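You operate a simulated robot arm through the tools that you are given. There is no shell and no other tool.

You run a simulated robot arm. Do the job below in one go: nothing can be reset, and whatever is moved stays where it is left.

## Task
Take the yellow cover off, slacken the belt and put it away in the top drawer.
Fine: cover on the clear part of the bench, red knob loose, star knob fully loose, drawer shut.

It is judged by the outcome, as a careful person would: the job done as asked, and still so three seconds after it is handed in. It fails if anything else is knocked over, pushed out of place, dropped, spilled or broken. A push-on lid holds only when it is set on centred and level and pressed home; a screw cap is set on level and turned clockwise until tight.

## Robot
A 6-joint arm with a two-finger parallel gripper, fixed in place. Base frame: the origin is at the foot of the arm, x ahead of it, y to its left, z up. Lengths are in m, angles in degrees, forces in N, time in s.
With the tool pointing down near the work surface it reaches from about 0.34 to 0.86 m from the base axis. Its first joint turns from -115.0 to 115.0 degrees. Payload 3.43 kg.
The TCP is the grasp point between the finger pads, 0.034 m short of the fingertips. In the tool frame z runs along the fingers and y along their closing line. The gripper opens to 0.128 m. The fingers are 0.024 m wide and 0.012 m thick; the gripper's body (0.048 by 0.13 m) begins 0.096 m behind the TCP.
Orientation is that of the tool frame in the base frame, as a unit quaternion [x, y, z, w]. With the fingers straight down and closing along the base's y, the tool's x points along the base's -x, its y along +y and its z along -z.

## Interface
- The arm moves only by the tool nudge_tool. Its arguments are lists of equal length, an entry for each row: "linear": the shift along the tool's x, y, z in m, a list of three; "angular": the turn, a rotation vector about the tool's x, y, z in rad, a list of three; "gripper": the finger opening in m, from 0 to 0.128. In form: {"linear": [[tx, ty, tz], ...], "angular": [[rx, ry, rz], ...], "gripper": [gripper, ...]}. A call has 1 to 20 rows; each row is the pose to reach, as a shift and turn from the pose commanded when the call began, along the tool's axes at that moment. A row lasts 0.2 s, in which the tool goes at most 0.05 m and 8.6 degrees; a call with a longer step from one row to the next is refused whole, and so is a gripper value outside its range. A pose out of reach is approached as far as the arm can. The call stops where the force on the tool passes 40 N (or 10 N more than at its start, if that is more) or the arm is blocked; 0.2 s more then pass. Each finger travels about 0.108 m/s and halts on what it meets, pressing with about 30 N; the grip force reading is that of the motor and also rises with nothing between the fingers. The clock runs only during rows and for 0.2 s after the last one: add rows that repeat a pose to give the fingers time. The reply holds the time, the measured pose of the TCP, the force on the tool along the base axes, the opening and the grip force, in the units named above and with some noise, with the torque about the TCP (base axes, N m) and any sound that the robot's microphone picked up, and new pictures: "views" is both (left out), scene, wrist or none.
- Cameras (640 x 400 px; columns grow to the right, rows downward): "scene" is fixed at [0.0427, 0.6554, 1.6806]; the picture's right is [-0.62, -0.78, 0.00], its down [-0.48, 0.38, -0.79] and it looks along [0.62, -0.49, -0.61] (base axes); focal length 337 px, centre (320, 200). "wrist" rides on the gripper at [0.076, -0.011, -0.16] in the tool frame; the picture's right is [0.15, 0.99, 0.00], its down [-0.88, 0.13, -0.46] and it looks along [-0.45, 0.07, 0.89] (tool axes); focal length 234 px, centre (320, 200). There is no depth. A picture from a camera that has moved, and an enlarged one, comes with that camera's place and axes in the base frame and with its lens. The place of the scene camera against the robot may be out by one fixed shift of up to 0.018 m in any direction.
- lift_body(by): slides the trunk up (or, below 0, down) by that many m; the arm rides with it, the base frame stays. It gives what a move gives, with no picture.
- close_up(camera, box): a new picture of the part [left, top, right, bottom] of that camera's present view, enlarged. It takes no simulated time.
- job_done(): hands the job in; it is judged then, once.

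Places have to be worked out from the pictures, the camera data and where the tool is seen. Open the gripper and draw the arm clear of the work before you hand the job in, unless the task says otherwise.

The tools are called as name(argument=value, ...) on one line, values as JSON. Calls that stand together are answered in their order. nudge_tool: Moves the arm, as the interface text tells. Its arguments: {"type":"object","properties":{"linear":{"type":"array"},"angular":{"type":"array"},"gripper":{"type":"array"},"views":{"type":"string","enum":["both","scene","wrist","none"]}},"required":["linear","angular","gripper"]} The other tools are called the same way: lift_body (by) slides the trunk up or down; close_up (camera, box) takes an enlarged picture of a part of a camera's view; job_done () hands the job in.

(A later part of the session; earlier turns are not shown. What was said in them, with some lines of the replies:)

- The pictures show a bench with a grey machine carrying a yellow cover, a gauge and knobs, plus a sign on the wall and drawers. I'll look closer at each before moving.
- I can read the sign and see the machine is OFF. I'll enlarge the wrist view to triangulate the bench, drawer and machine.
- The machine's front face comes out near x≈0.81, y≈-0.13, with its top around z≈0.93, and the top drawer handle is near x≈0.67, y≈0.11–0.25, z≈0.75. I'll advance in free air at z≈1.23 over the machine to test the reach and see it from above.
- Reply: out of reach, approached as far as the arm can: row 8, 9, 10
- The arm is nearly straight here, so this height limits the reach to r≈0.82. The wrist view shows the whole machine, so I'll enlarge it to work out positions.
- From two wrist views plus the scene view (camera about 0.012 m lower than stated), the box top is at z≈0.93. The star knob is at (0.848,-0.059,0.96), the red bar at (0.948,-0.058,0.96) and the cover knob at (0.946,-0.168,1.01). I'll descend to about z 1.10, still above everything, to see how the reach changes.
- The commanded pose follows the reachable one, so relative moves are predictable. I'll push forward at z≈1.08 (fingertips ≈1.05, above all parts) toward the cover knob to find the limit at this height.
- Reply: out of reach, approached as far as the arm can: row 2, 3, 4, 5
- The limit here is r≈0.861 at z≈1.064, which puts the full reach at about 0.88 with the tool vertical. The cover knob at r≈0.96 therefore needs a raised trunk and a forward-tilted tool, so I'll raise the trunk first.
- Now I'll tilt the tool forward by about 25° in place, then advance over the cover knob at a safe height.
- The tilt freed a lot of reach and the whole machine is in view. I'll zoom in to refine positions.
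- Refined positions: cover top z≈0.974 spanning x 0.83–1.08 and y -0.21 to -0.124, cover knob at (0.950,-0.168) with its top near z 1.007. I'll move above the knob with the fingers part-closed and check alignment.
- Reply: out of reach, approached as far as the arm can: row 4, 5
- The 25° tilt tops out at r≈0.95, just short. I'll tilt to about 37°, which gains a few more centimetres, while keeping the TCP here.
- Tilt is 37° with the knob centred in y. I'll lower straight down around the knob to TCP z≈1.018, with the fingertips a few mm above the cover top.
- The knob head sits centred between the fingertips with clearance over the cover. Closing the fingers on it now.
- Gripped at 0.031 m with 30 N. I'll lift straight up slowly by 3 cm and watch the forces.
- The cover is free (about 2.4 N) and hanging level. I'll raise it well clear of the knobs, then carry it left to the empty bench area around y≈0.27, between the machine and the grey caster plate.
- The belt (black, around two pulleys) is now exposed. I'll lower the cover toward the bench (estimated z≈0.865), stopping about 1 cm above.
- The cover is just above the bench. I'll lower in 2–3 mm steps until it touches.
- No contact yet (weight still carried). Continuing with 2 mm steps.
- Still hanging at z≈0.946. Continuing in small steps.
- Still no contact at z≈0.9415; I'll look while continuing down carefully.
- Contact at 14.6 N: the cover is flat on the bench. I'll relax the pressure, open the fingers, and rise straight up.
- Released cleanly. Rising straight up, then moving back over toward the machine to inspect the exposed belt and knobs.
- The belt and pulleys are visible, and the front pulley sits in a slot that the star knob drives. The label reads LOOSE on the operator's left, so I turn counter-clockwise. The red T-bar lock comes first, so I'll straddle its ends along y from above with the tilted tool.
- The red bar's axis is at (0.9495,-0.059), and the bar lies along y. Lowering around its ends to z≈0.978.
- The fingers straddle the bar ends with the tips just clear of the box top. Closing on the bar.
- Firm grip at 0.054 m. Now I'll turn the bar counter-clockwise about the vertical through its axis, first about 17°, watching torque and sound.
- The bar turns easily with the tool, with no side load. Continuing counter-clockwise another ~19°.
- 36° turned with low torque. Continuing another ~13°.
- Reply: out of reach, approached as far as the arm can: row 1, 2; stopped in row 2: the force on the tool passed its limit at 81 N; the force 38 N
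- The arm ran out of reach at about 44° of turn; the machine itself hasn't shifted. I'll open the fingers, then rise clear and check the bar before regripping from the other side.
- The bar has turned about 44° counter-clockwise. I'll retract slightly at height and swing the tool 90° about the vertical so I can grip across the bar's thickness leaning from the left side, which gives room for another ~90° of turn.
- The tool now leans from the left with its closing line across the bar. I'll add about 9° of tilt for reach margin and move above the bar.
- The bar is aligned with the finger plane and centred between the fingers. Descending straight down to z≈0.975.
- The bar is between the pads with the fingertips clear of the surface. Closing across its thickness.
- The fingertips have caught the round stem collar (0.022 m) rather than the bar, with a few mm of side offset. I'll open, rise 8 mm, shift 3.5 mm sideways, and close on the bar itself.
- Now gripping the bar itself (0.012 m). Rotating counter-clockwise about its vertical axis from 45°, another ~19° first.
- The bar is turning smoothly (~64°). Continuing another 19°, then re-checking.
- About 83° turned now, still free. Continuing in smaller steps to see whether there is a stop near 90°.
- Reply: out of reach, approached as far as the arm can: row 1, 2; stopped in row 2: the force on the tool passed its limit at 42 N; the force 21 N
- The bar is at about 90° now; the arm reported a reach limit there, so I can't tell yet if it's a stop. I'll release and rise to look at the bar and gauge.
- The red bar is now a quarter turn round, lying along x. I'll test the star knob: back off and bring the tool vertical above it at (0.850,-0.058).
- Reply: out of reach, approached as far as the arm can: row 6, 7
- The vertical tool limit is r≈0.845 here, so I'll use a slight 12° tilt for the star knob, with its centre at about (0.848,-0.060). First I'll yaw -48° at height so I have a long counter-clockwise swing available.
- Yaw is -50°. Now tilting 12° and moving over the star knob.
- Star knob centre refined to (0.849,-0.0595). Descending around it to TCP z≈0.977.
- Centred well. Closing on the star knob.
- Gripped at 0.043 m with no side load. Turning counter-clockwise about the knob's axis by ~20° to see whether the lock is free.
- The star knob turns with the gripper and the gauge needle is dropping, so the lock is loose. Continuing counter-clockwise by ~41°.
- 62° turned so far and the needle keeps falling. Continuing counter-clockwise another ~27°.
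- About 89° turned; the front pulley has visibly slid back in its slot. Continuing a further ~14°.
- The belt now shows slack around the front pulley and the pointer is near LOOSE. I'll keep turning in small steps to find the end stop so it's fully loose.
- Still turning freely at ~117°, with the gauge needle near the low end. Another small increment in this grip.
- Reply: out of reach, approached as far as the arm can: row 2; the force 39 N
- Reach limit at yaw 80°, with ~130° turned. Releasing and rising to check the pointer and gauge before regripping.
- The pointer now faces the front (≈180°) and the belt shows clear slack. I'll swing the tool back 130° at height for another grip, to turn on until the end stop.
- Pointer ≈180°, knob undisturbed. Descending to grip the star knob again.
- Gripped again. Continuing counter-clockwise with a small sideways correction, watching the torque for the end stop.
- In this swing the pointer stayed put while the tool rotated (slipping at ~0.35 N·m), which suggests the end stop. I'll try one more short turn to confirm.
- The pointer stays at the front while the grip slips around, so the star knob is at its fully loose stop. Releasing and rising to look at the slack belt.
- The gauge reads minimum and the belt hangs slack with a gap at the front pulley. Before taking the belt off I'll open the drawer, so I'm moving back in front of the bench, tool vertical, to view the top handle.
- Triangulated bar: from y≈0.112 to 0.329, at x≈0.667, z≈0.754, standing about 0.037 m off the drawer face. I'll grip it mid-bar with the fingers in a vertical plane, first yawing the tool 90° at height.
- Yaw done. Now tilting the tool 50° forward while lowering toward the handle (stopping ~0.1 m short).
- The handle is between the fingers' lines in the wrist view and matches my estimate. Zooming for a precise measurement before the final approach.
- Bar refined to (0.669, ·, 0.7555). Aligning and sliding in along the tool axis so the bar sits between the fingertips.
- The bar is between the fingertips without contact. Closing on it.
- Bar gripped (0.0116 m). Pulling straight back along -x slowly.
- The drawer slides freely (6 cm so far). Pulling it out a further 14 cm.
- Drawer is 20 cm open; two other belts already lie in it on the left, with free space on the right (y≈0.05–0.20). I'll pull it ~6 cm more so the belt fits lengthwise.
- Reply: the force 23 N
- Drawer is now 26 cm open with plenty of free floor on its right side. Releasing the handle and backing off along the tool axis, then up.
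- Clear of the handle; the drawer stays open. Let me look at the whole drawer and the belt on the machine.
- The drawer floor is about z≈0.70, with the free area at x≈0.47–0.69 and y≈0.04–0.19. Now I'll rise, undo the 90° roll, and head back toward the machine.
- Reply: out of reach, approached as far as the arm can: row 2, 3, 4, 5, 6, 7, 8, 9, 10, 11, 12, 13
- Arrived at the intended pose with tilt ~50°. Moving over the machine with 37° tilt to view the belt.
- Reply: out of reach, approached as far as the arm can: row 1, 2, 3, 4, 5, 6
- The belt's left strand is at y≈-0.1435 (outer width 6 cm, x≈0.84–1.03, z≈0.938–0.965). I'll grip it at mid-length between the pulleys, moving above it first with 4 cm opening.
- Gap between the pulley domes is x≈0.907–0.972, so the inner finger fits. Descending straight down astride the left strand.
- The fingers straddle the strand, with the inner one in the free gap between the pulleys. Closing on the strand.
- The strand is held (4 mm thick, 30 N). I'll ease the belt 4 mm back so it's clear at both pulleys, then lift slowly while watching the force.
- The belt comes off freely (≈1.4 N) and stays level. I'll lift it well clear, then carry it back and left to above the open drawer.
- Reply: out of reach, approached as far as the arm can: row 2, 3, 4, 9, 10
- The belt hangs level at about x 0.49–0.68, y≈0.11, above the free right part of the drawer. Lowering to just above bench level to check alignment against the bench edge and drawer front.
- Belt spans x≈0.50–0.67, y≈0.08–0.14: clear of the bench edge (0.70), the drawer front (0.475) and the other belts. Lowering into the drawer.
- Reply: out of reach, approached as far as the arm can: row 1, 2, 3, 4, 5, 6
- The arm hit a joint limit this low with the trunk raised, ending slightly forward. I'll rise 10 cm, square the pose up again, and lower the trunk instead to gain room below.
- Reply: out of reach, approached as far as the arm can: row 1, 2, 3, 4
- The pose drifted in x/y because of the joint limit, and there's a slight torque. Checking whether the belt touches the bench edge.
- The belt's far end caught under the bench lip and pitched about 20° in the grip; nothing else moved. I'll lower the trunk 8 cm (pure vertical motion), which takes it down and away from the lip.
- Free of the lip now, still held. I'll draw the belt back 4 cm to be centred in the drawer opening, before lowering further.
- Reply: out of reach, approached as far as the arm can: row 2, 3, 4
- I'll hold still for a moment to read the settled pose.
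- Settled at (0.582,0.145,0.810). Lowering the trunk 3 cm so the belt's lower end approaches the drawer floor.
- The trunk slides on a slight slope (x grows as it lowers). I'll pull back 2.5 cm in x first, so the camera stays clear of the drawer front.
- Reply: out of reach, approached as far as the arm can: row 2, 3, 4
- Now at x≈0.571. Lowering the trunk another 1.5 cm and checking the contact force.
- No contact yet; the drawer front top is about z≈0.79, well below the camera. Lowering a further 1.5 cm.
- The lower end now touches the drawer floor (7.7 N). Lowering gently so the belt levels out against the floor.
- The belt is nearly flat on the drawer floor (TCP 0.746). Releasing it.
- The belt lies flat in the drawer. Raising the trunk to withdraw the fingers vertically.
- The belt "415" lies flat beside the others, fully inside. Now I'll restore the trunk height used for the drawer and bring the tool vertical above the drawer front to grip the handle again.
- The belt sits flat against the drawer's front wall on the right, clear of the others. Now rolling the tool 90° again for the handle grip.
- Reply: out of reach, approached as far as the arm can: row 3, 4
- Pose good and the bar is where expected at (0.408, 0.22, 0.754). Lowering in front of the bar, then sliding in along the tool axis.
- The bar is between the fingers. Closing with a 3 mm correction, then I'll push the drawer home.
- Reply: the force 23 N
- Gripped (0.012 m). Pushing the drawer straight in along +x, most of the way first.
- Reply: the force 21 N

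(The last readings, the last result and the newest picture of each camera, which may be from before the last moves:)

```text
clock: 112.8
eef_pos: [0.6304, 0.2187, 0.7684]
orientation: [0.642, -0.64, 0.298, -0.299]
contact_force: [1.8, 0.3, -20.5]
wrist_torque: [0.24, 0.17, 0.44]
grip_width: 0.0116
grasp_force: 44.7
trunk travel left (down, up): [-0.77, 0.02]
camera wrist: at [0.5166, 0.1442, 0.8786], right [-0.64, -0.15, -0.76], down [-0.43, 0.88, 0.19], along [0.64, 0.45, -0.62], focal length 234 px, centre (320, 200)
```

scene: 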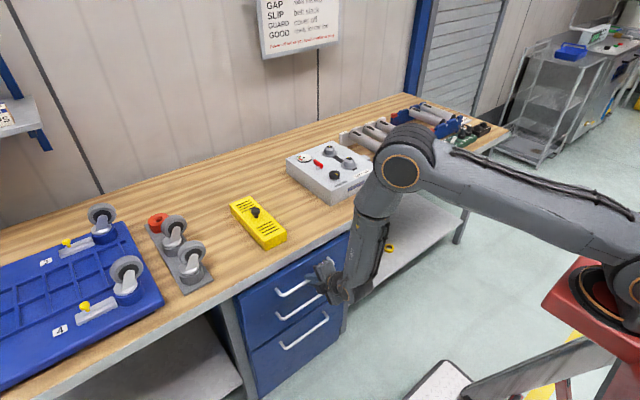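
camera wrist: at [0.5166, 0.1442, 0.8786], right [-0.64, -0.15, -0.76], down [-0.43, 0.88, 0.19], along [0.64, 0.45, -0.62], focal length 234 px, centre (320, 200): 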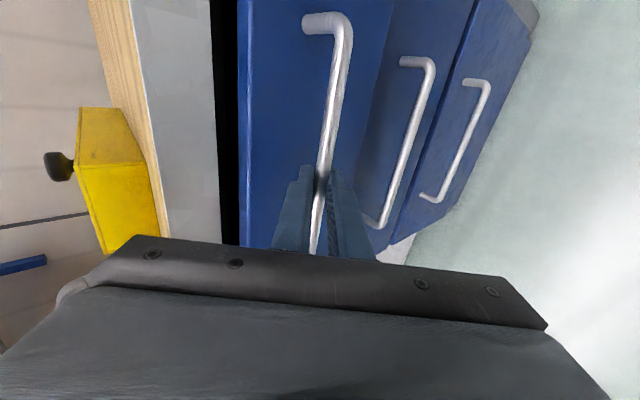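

About 2.5 cm remain. Pushing the rest slowly until it seats.

nudge_tool(linear=[[0, 0.0015, 0.0013], [0, -0.0062, 0.0105], [0, -0.0126, 0.0182], [0, -0.0146, 0.0205], [0, -0.0159, 0.022], [0, -0.0172, 0.0235]], angular=[[0, 0, 0], [0, 0, 0], [0, 0, 0], [0, 0, 0], [0, 0, 0], [0, 0, 0]], gripper=[0.004, 0.004, 0.004, 0.004, 0.004, 0.004])

close_up(camera="scene", box=[220, 220, 380, 340])

```text
clock: 114.4
eef_pos: [0.6546, 0.2204, 0.7653]
orientation: [0.644, -0.64, 0.296, -0.298]
contact_force: [-23.7, 3.6, 18.2]
wrist_torque: [-0.13, 0.03, -0.23]
grip_width: 0.0116
grasp_force: 44.8
trunk travel left (down, up): [-0.77, 0.02]
stopped in row 6: the force on the tool passed its limit at 41 N (the readings are from after the stop); the commanded pose is now the measured one
camera wrist: at [0.5416, 0.1451, 0.8767], right [-0.64, -0.15, -0.75], down [-0.44, 0.88, 0.2], along [0.63, 0.45, -0.63], focal length 234 px, centre (320, 200)
```

scene: 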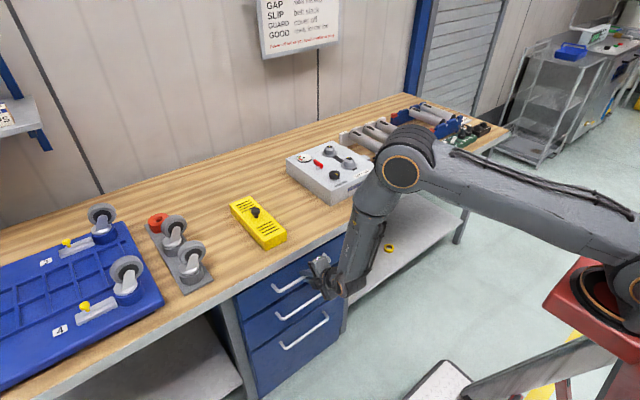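
wrist: 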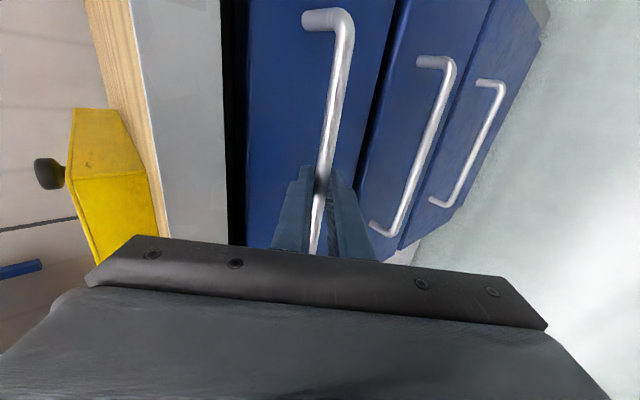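

```text
3.33 times, centred on (300, 280) of scene
camera zoom: at [0.0427, 0.6554, 1.6806], right [-0.62, -0.78, 0.0], down [-0.48, 0.38, -0.79], along [0.62, -0.49, -0.61], focal length 1122 px, centre (387, -67)
```

zoom: 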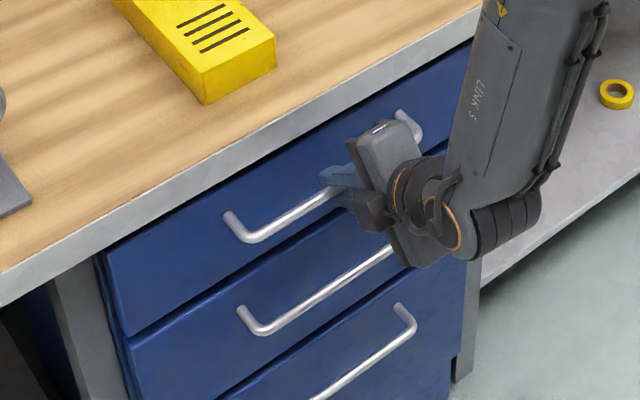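

The drawer seated at its original closed position (x=0.6546, force stop). Releasing the handle and backing out along the tool axis.

nudge_tool(linear=[[0, 0, 0], [0, 0, 0], [0, 0, 0], [0, 0, -0.02], [0, 0, -0.045], [0, 0, -0.08], [0, 0, -0.12], [0, -0.03, -0.15]], angular=[[0, 0, 0], [0, 0, 0], [0, 0, 0], [0, 0, 0], [0, 0, 0], [0, 0, 0], [0, 0, 0], [0, 0, 0]], gripper=[0.02, 0.036, 0.036, 0.036, 0.036, 0.036, 0.036, 0.036])

close_up(camera="scene", box=[220, 220, 380, 340])

close_up(camera="scene", box=[280, 130, 390, 205])

```text
clock: 116.2
eef_pos: [0.562, 0.2209, 0.8847]
orientation: [0.643, -0.64, 0.297, -0.297]
contact_force: [-0.6, -0.3, -0.9]
wrist_torque: [0.0, 0.04, -0.03]
grip_width: 0.036
grasp_force: 0.1
trunk travel left (down, up): [-0.77, 0.02]
camera wrist: at [0.4482, 0.1453, 0.9961], right [-0.64, -0.15, -0.75], down [-0.44, 0.88, 0.2], along [0.63, 0.45, -0.63], focal length 234 px, centre (320, 200)
```

scene: 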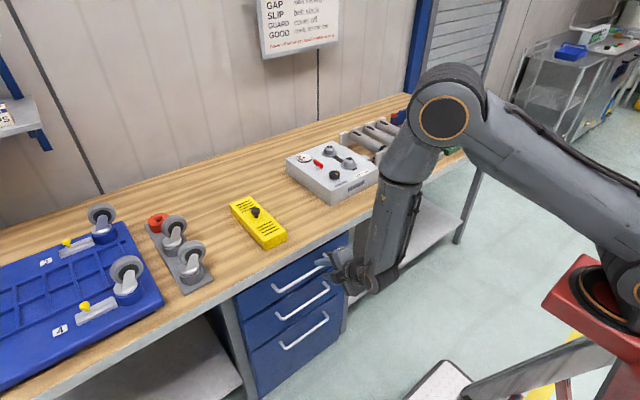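
wrist: 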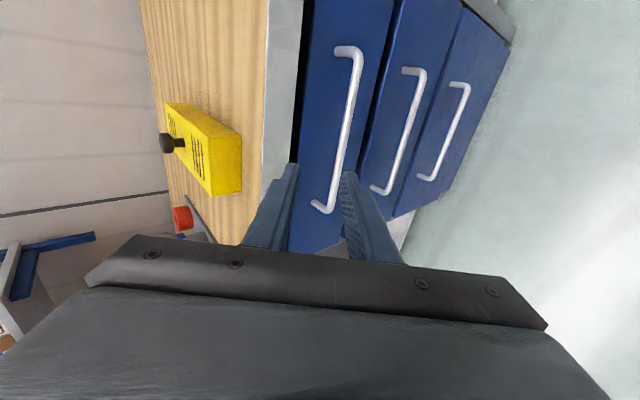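

```text
3.33 times, centred on (300, 280) of scene
camera zoom: at [0.0427, 0.6554, 1.6806], right [-0.62, -0.78, 0.0], down [-0.48, 0.38, -0.79], along [0.62, -0.49, -0.61], focal length 1122 px, centre (387, -67)
```

zoom: 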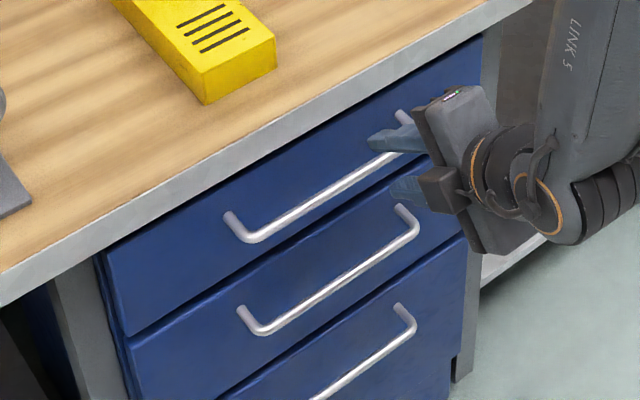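

```text
5.33 times, centred on (335, 168) of scene
camera zoom: at [0.0427, 0.6554, 1.6806], right [-0.62, -0.78, 0.0], down [-0.48, 0.38, -0.79], along [0.62, -0.49, -0.61], focal length 1796 px, centre (240, 373)
```

zoom: 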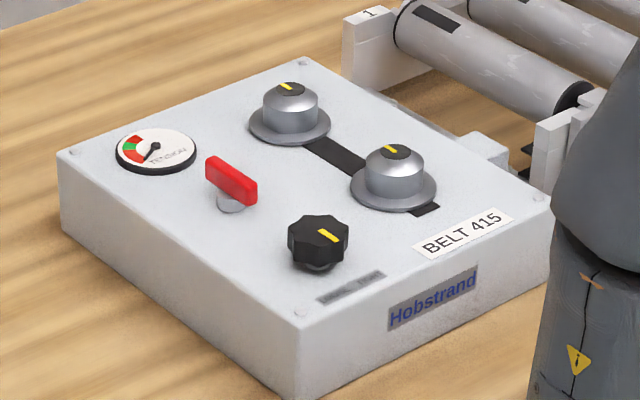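

The drawer is shut, the machine's pulleys are bare, and the cover sits on the clear bench. Drawing the arm up and clear with the gripper open.

nudge_tool(linear=[[0.019, -0.0167, -0.0259], [0.038, -0.0334, -0.0518], [0.057, -0.0501, -0.0777], [0.076, -0.0668, -0.1036], [0.095, -0.0835, -0.1296], [0.114, -0.1002, -0.1555], [0.133, -0.1169, -0.1814], [0.152, -0.1336, -0.2073], [0.171, -0.1503, -0.2332], [0.171, -0.1503, -0.2332]], angular=[[0, 0, 0], [0, 0, 0], [0, 0, 0], [0, 0, 0], [0, 0, 0], [0, 0, 0], [0, 0, 0], [0, 0, 0], [0, 0, 0], [0, 0, 0]], gripper=[0.05, 0.07, 0.09, 0.1, 0.1, 0.1, 0.1, 0.1, 0.1, 0.1])

close_up(camera="scene", box=[220, 190, 380, 340])

close_up(camera="scene", box=[280, 130, 360, 190])

close_up(camera="scene", box=[320, 80, 520, 210])

```text
clock: 118.4
eef_pos: [0.5038, 0.0535, 1.1546]
orientation: [0.643, -0.641, 0.296, -0.298]
contact_force: [0.0, 0.3, 0.1]
wrist_torque: [0.04, -0.03, -0.02]
grip_width: 0.0999
grasp_force: 0.1
out of reach, approached as far as the arm can: row 7, 8, 9, 10
trunk travel left (down, up): [-0.77, 0.02]
camera wrist: at [0.39, -0.0228, 1.2673], right [-0.64, -0.15, -0.75], down [-0.43, 0.88, 0.2], along [0.63, 0.45, -0.63], focal length 234 px, centre (320, 200)
```

scene: 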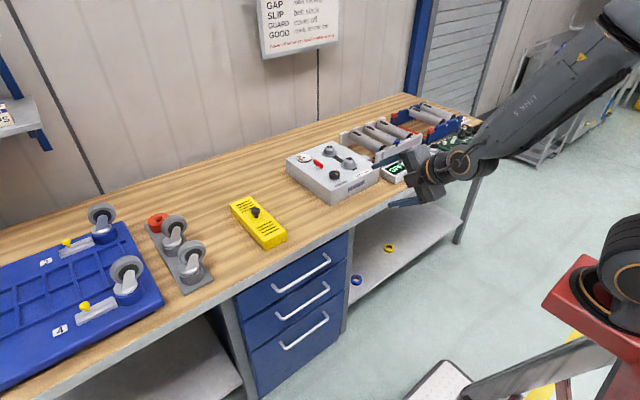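
wrist: 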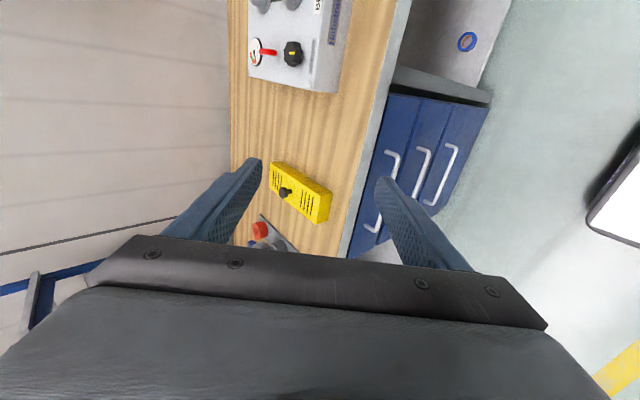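

```text
2.67 times, centred on (300, 265) of scene
camera zoom: at [0.0427, 0.6554, 1.6806], right [-0.62, -0.78, 0.0], down [-0.48, 0.38, -0.79], along [0.62, -0.49, -0.61], focal length 898 px, centre (373, 27)
```

zoom: 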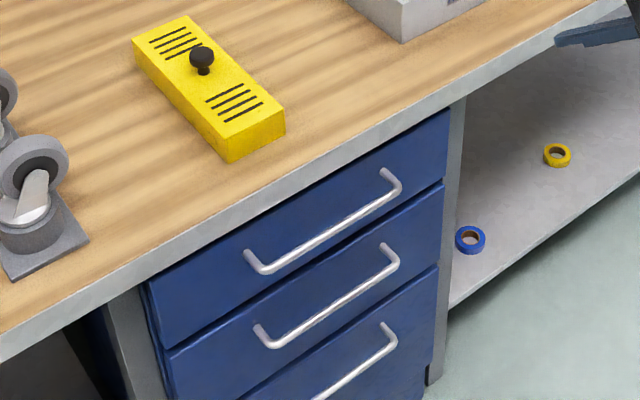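

```text
6.67 times, centred on (320, 160) of scene
camera zoom: at [0.0427, 0.6554, 1.6806], right [-0.62, -0.78, 0.0], down [-0.48, 0.38, -0.79], along [0.62, -0.49, -0.61], focal length 2245 px, centre (320, 467)
```

zoom: 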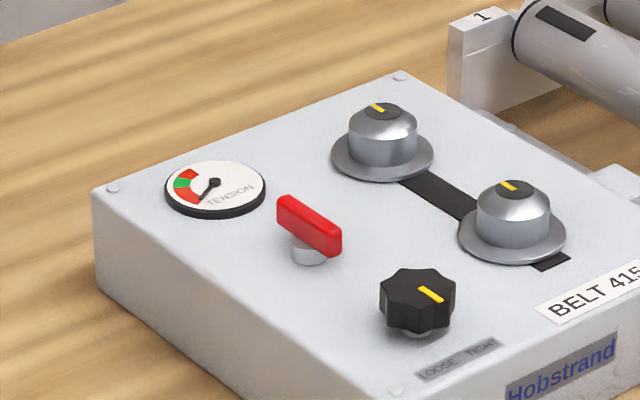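

```text
3.08 times, centred on (420, 145) of scene
camera zoom: at [0.0427, 0.6554, 1.6806], right [-0.62, -0.78, 0.0], down [-0.48, 0.38, -0.79], along [0.62, -0.49, -0.61], focal length 1036 px, centre (12, 369)
```

zoom: 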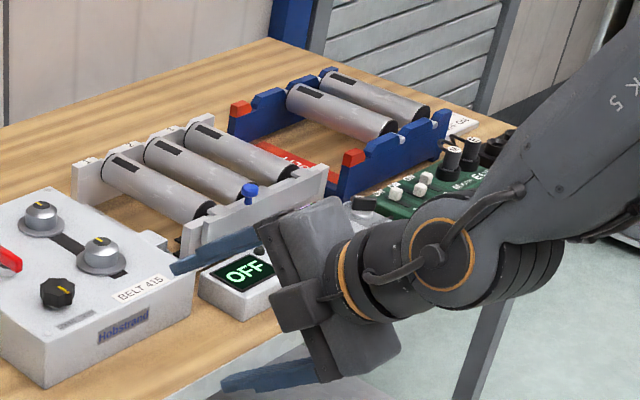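

Final check: the top drawer is flush and shut, and the yellow cover stands on the clear bench. The red bar is a quarter turn loose, the star knob is at its loose stop, the gauge is at its low end, and everything else is in place. The arm is clear with the gripper open, so I'm handing in.

job_done()

```text
The job is handed in.
```

The job is handed in: the belt is in the top drawer, the drawer is shut, and the yellow cover is on the clear part of the bench. I don't have the judge's verdict.

- **Cover:** it sits flat on the bench between the machine and the grey caster plate.
- **Red knob:** I turned it about 90° counter-clockwise. I couldn't tell whether that is its end stop, because the arm ran out of reach at the same point. It was loose enough for the star knob to turn freely.
- **Star knob:** I turned it counter-clockwise until it stopped moving with the grip, about 130° from where it started. I take that as its loose stop. The tension gauge ended at its low end.
- **Belt:** 415 lies beside the two belts already in the drawer. On the way in, one end caught briefly under the bench lip and tipped in the grip. I freed it and pressed it nearly flat on the drawer floor before letting go. Its near end was hidden behind the drawer front in the last pictures before closing.
- **Drawer:** I pushed it back until the handle was in the same place as before I opened it.

The force limit tripped three times: twice turning the red knob (81 N, then 42 N) and once seating the drawer (41 N). In the final pictures nothing else on the bench or shelf had moved.
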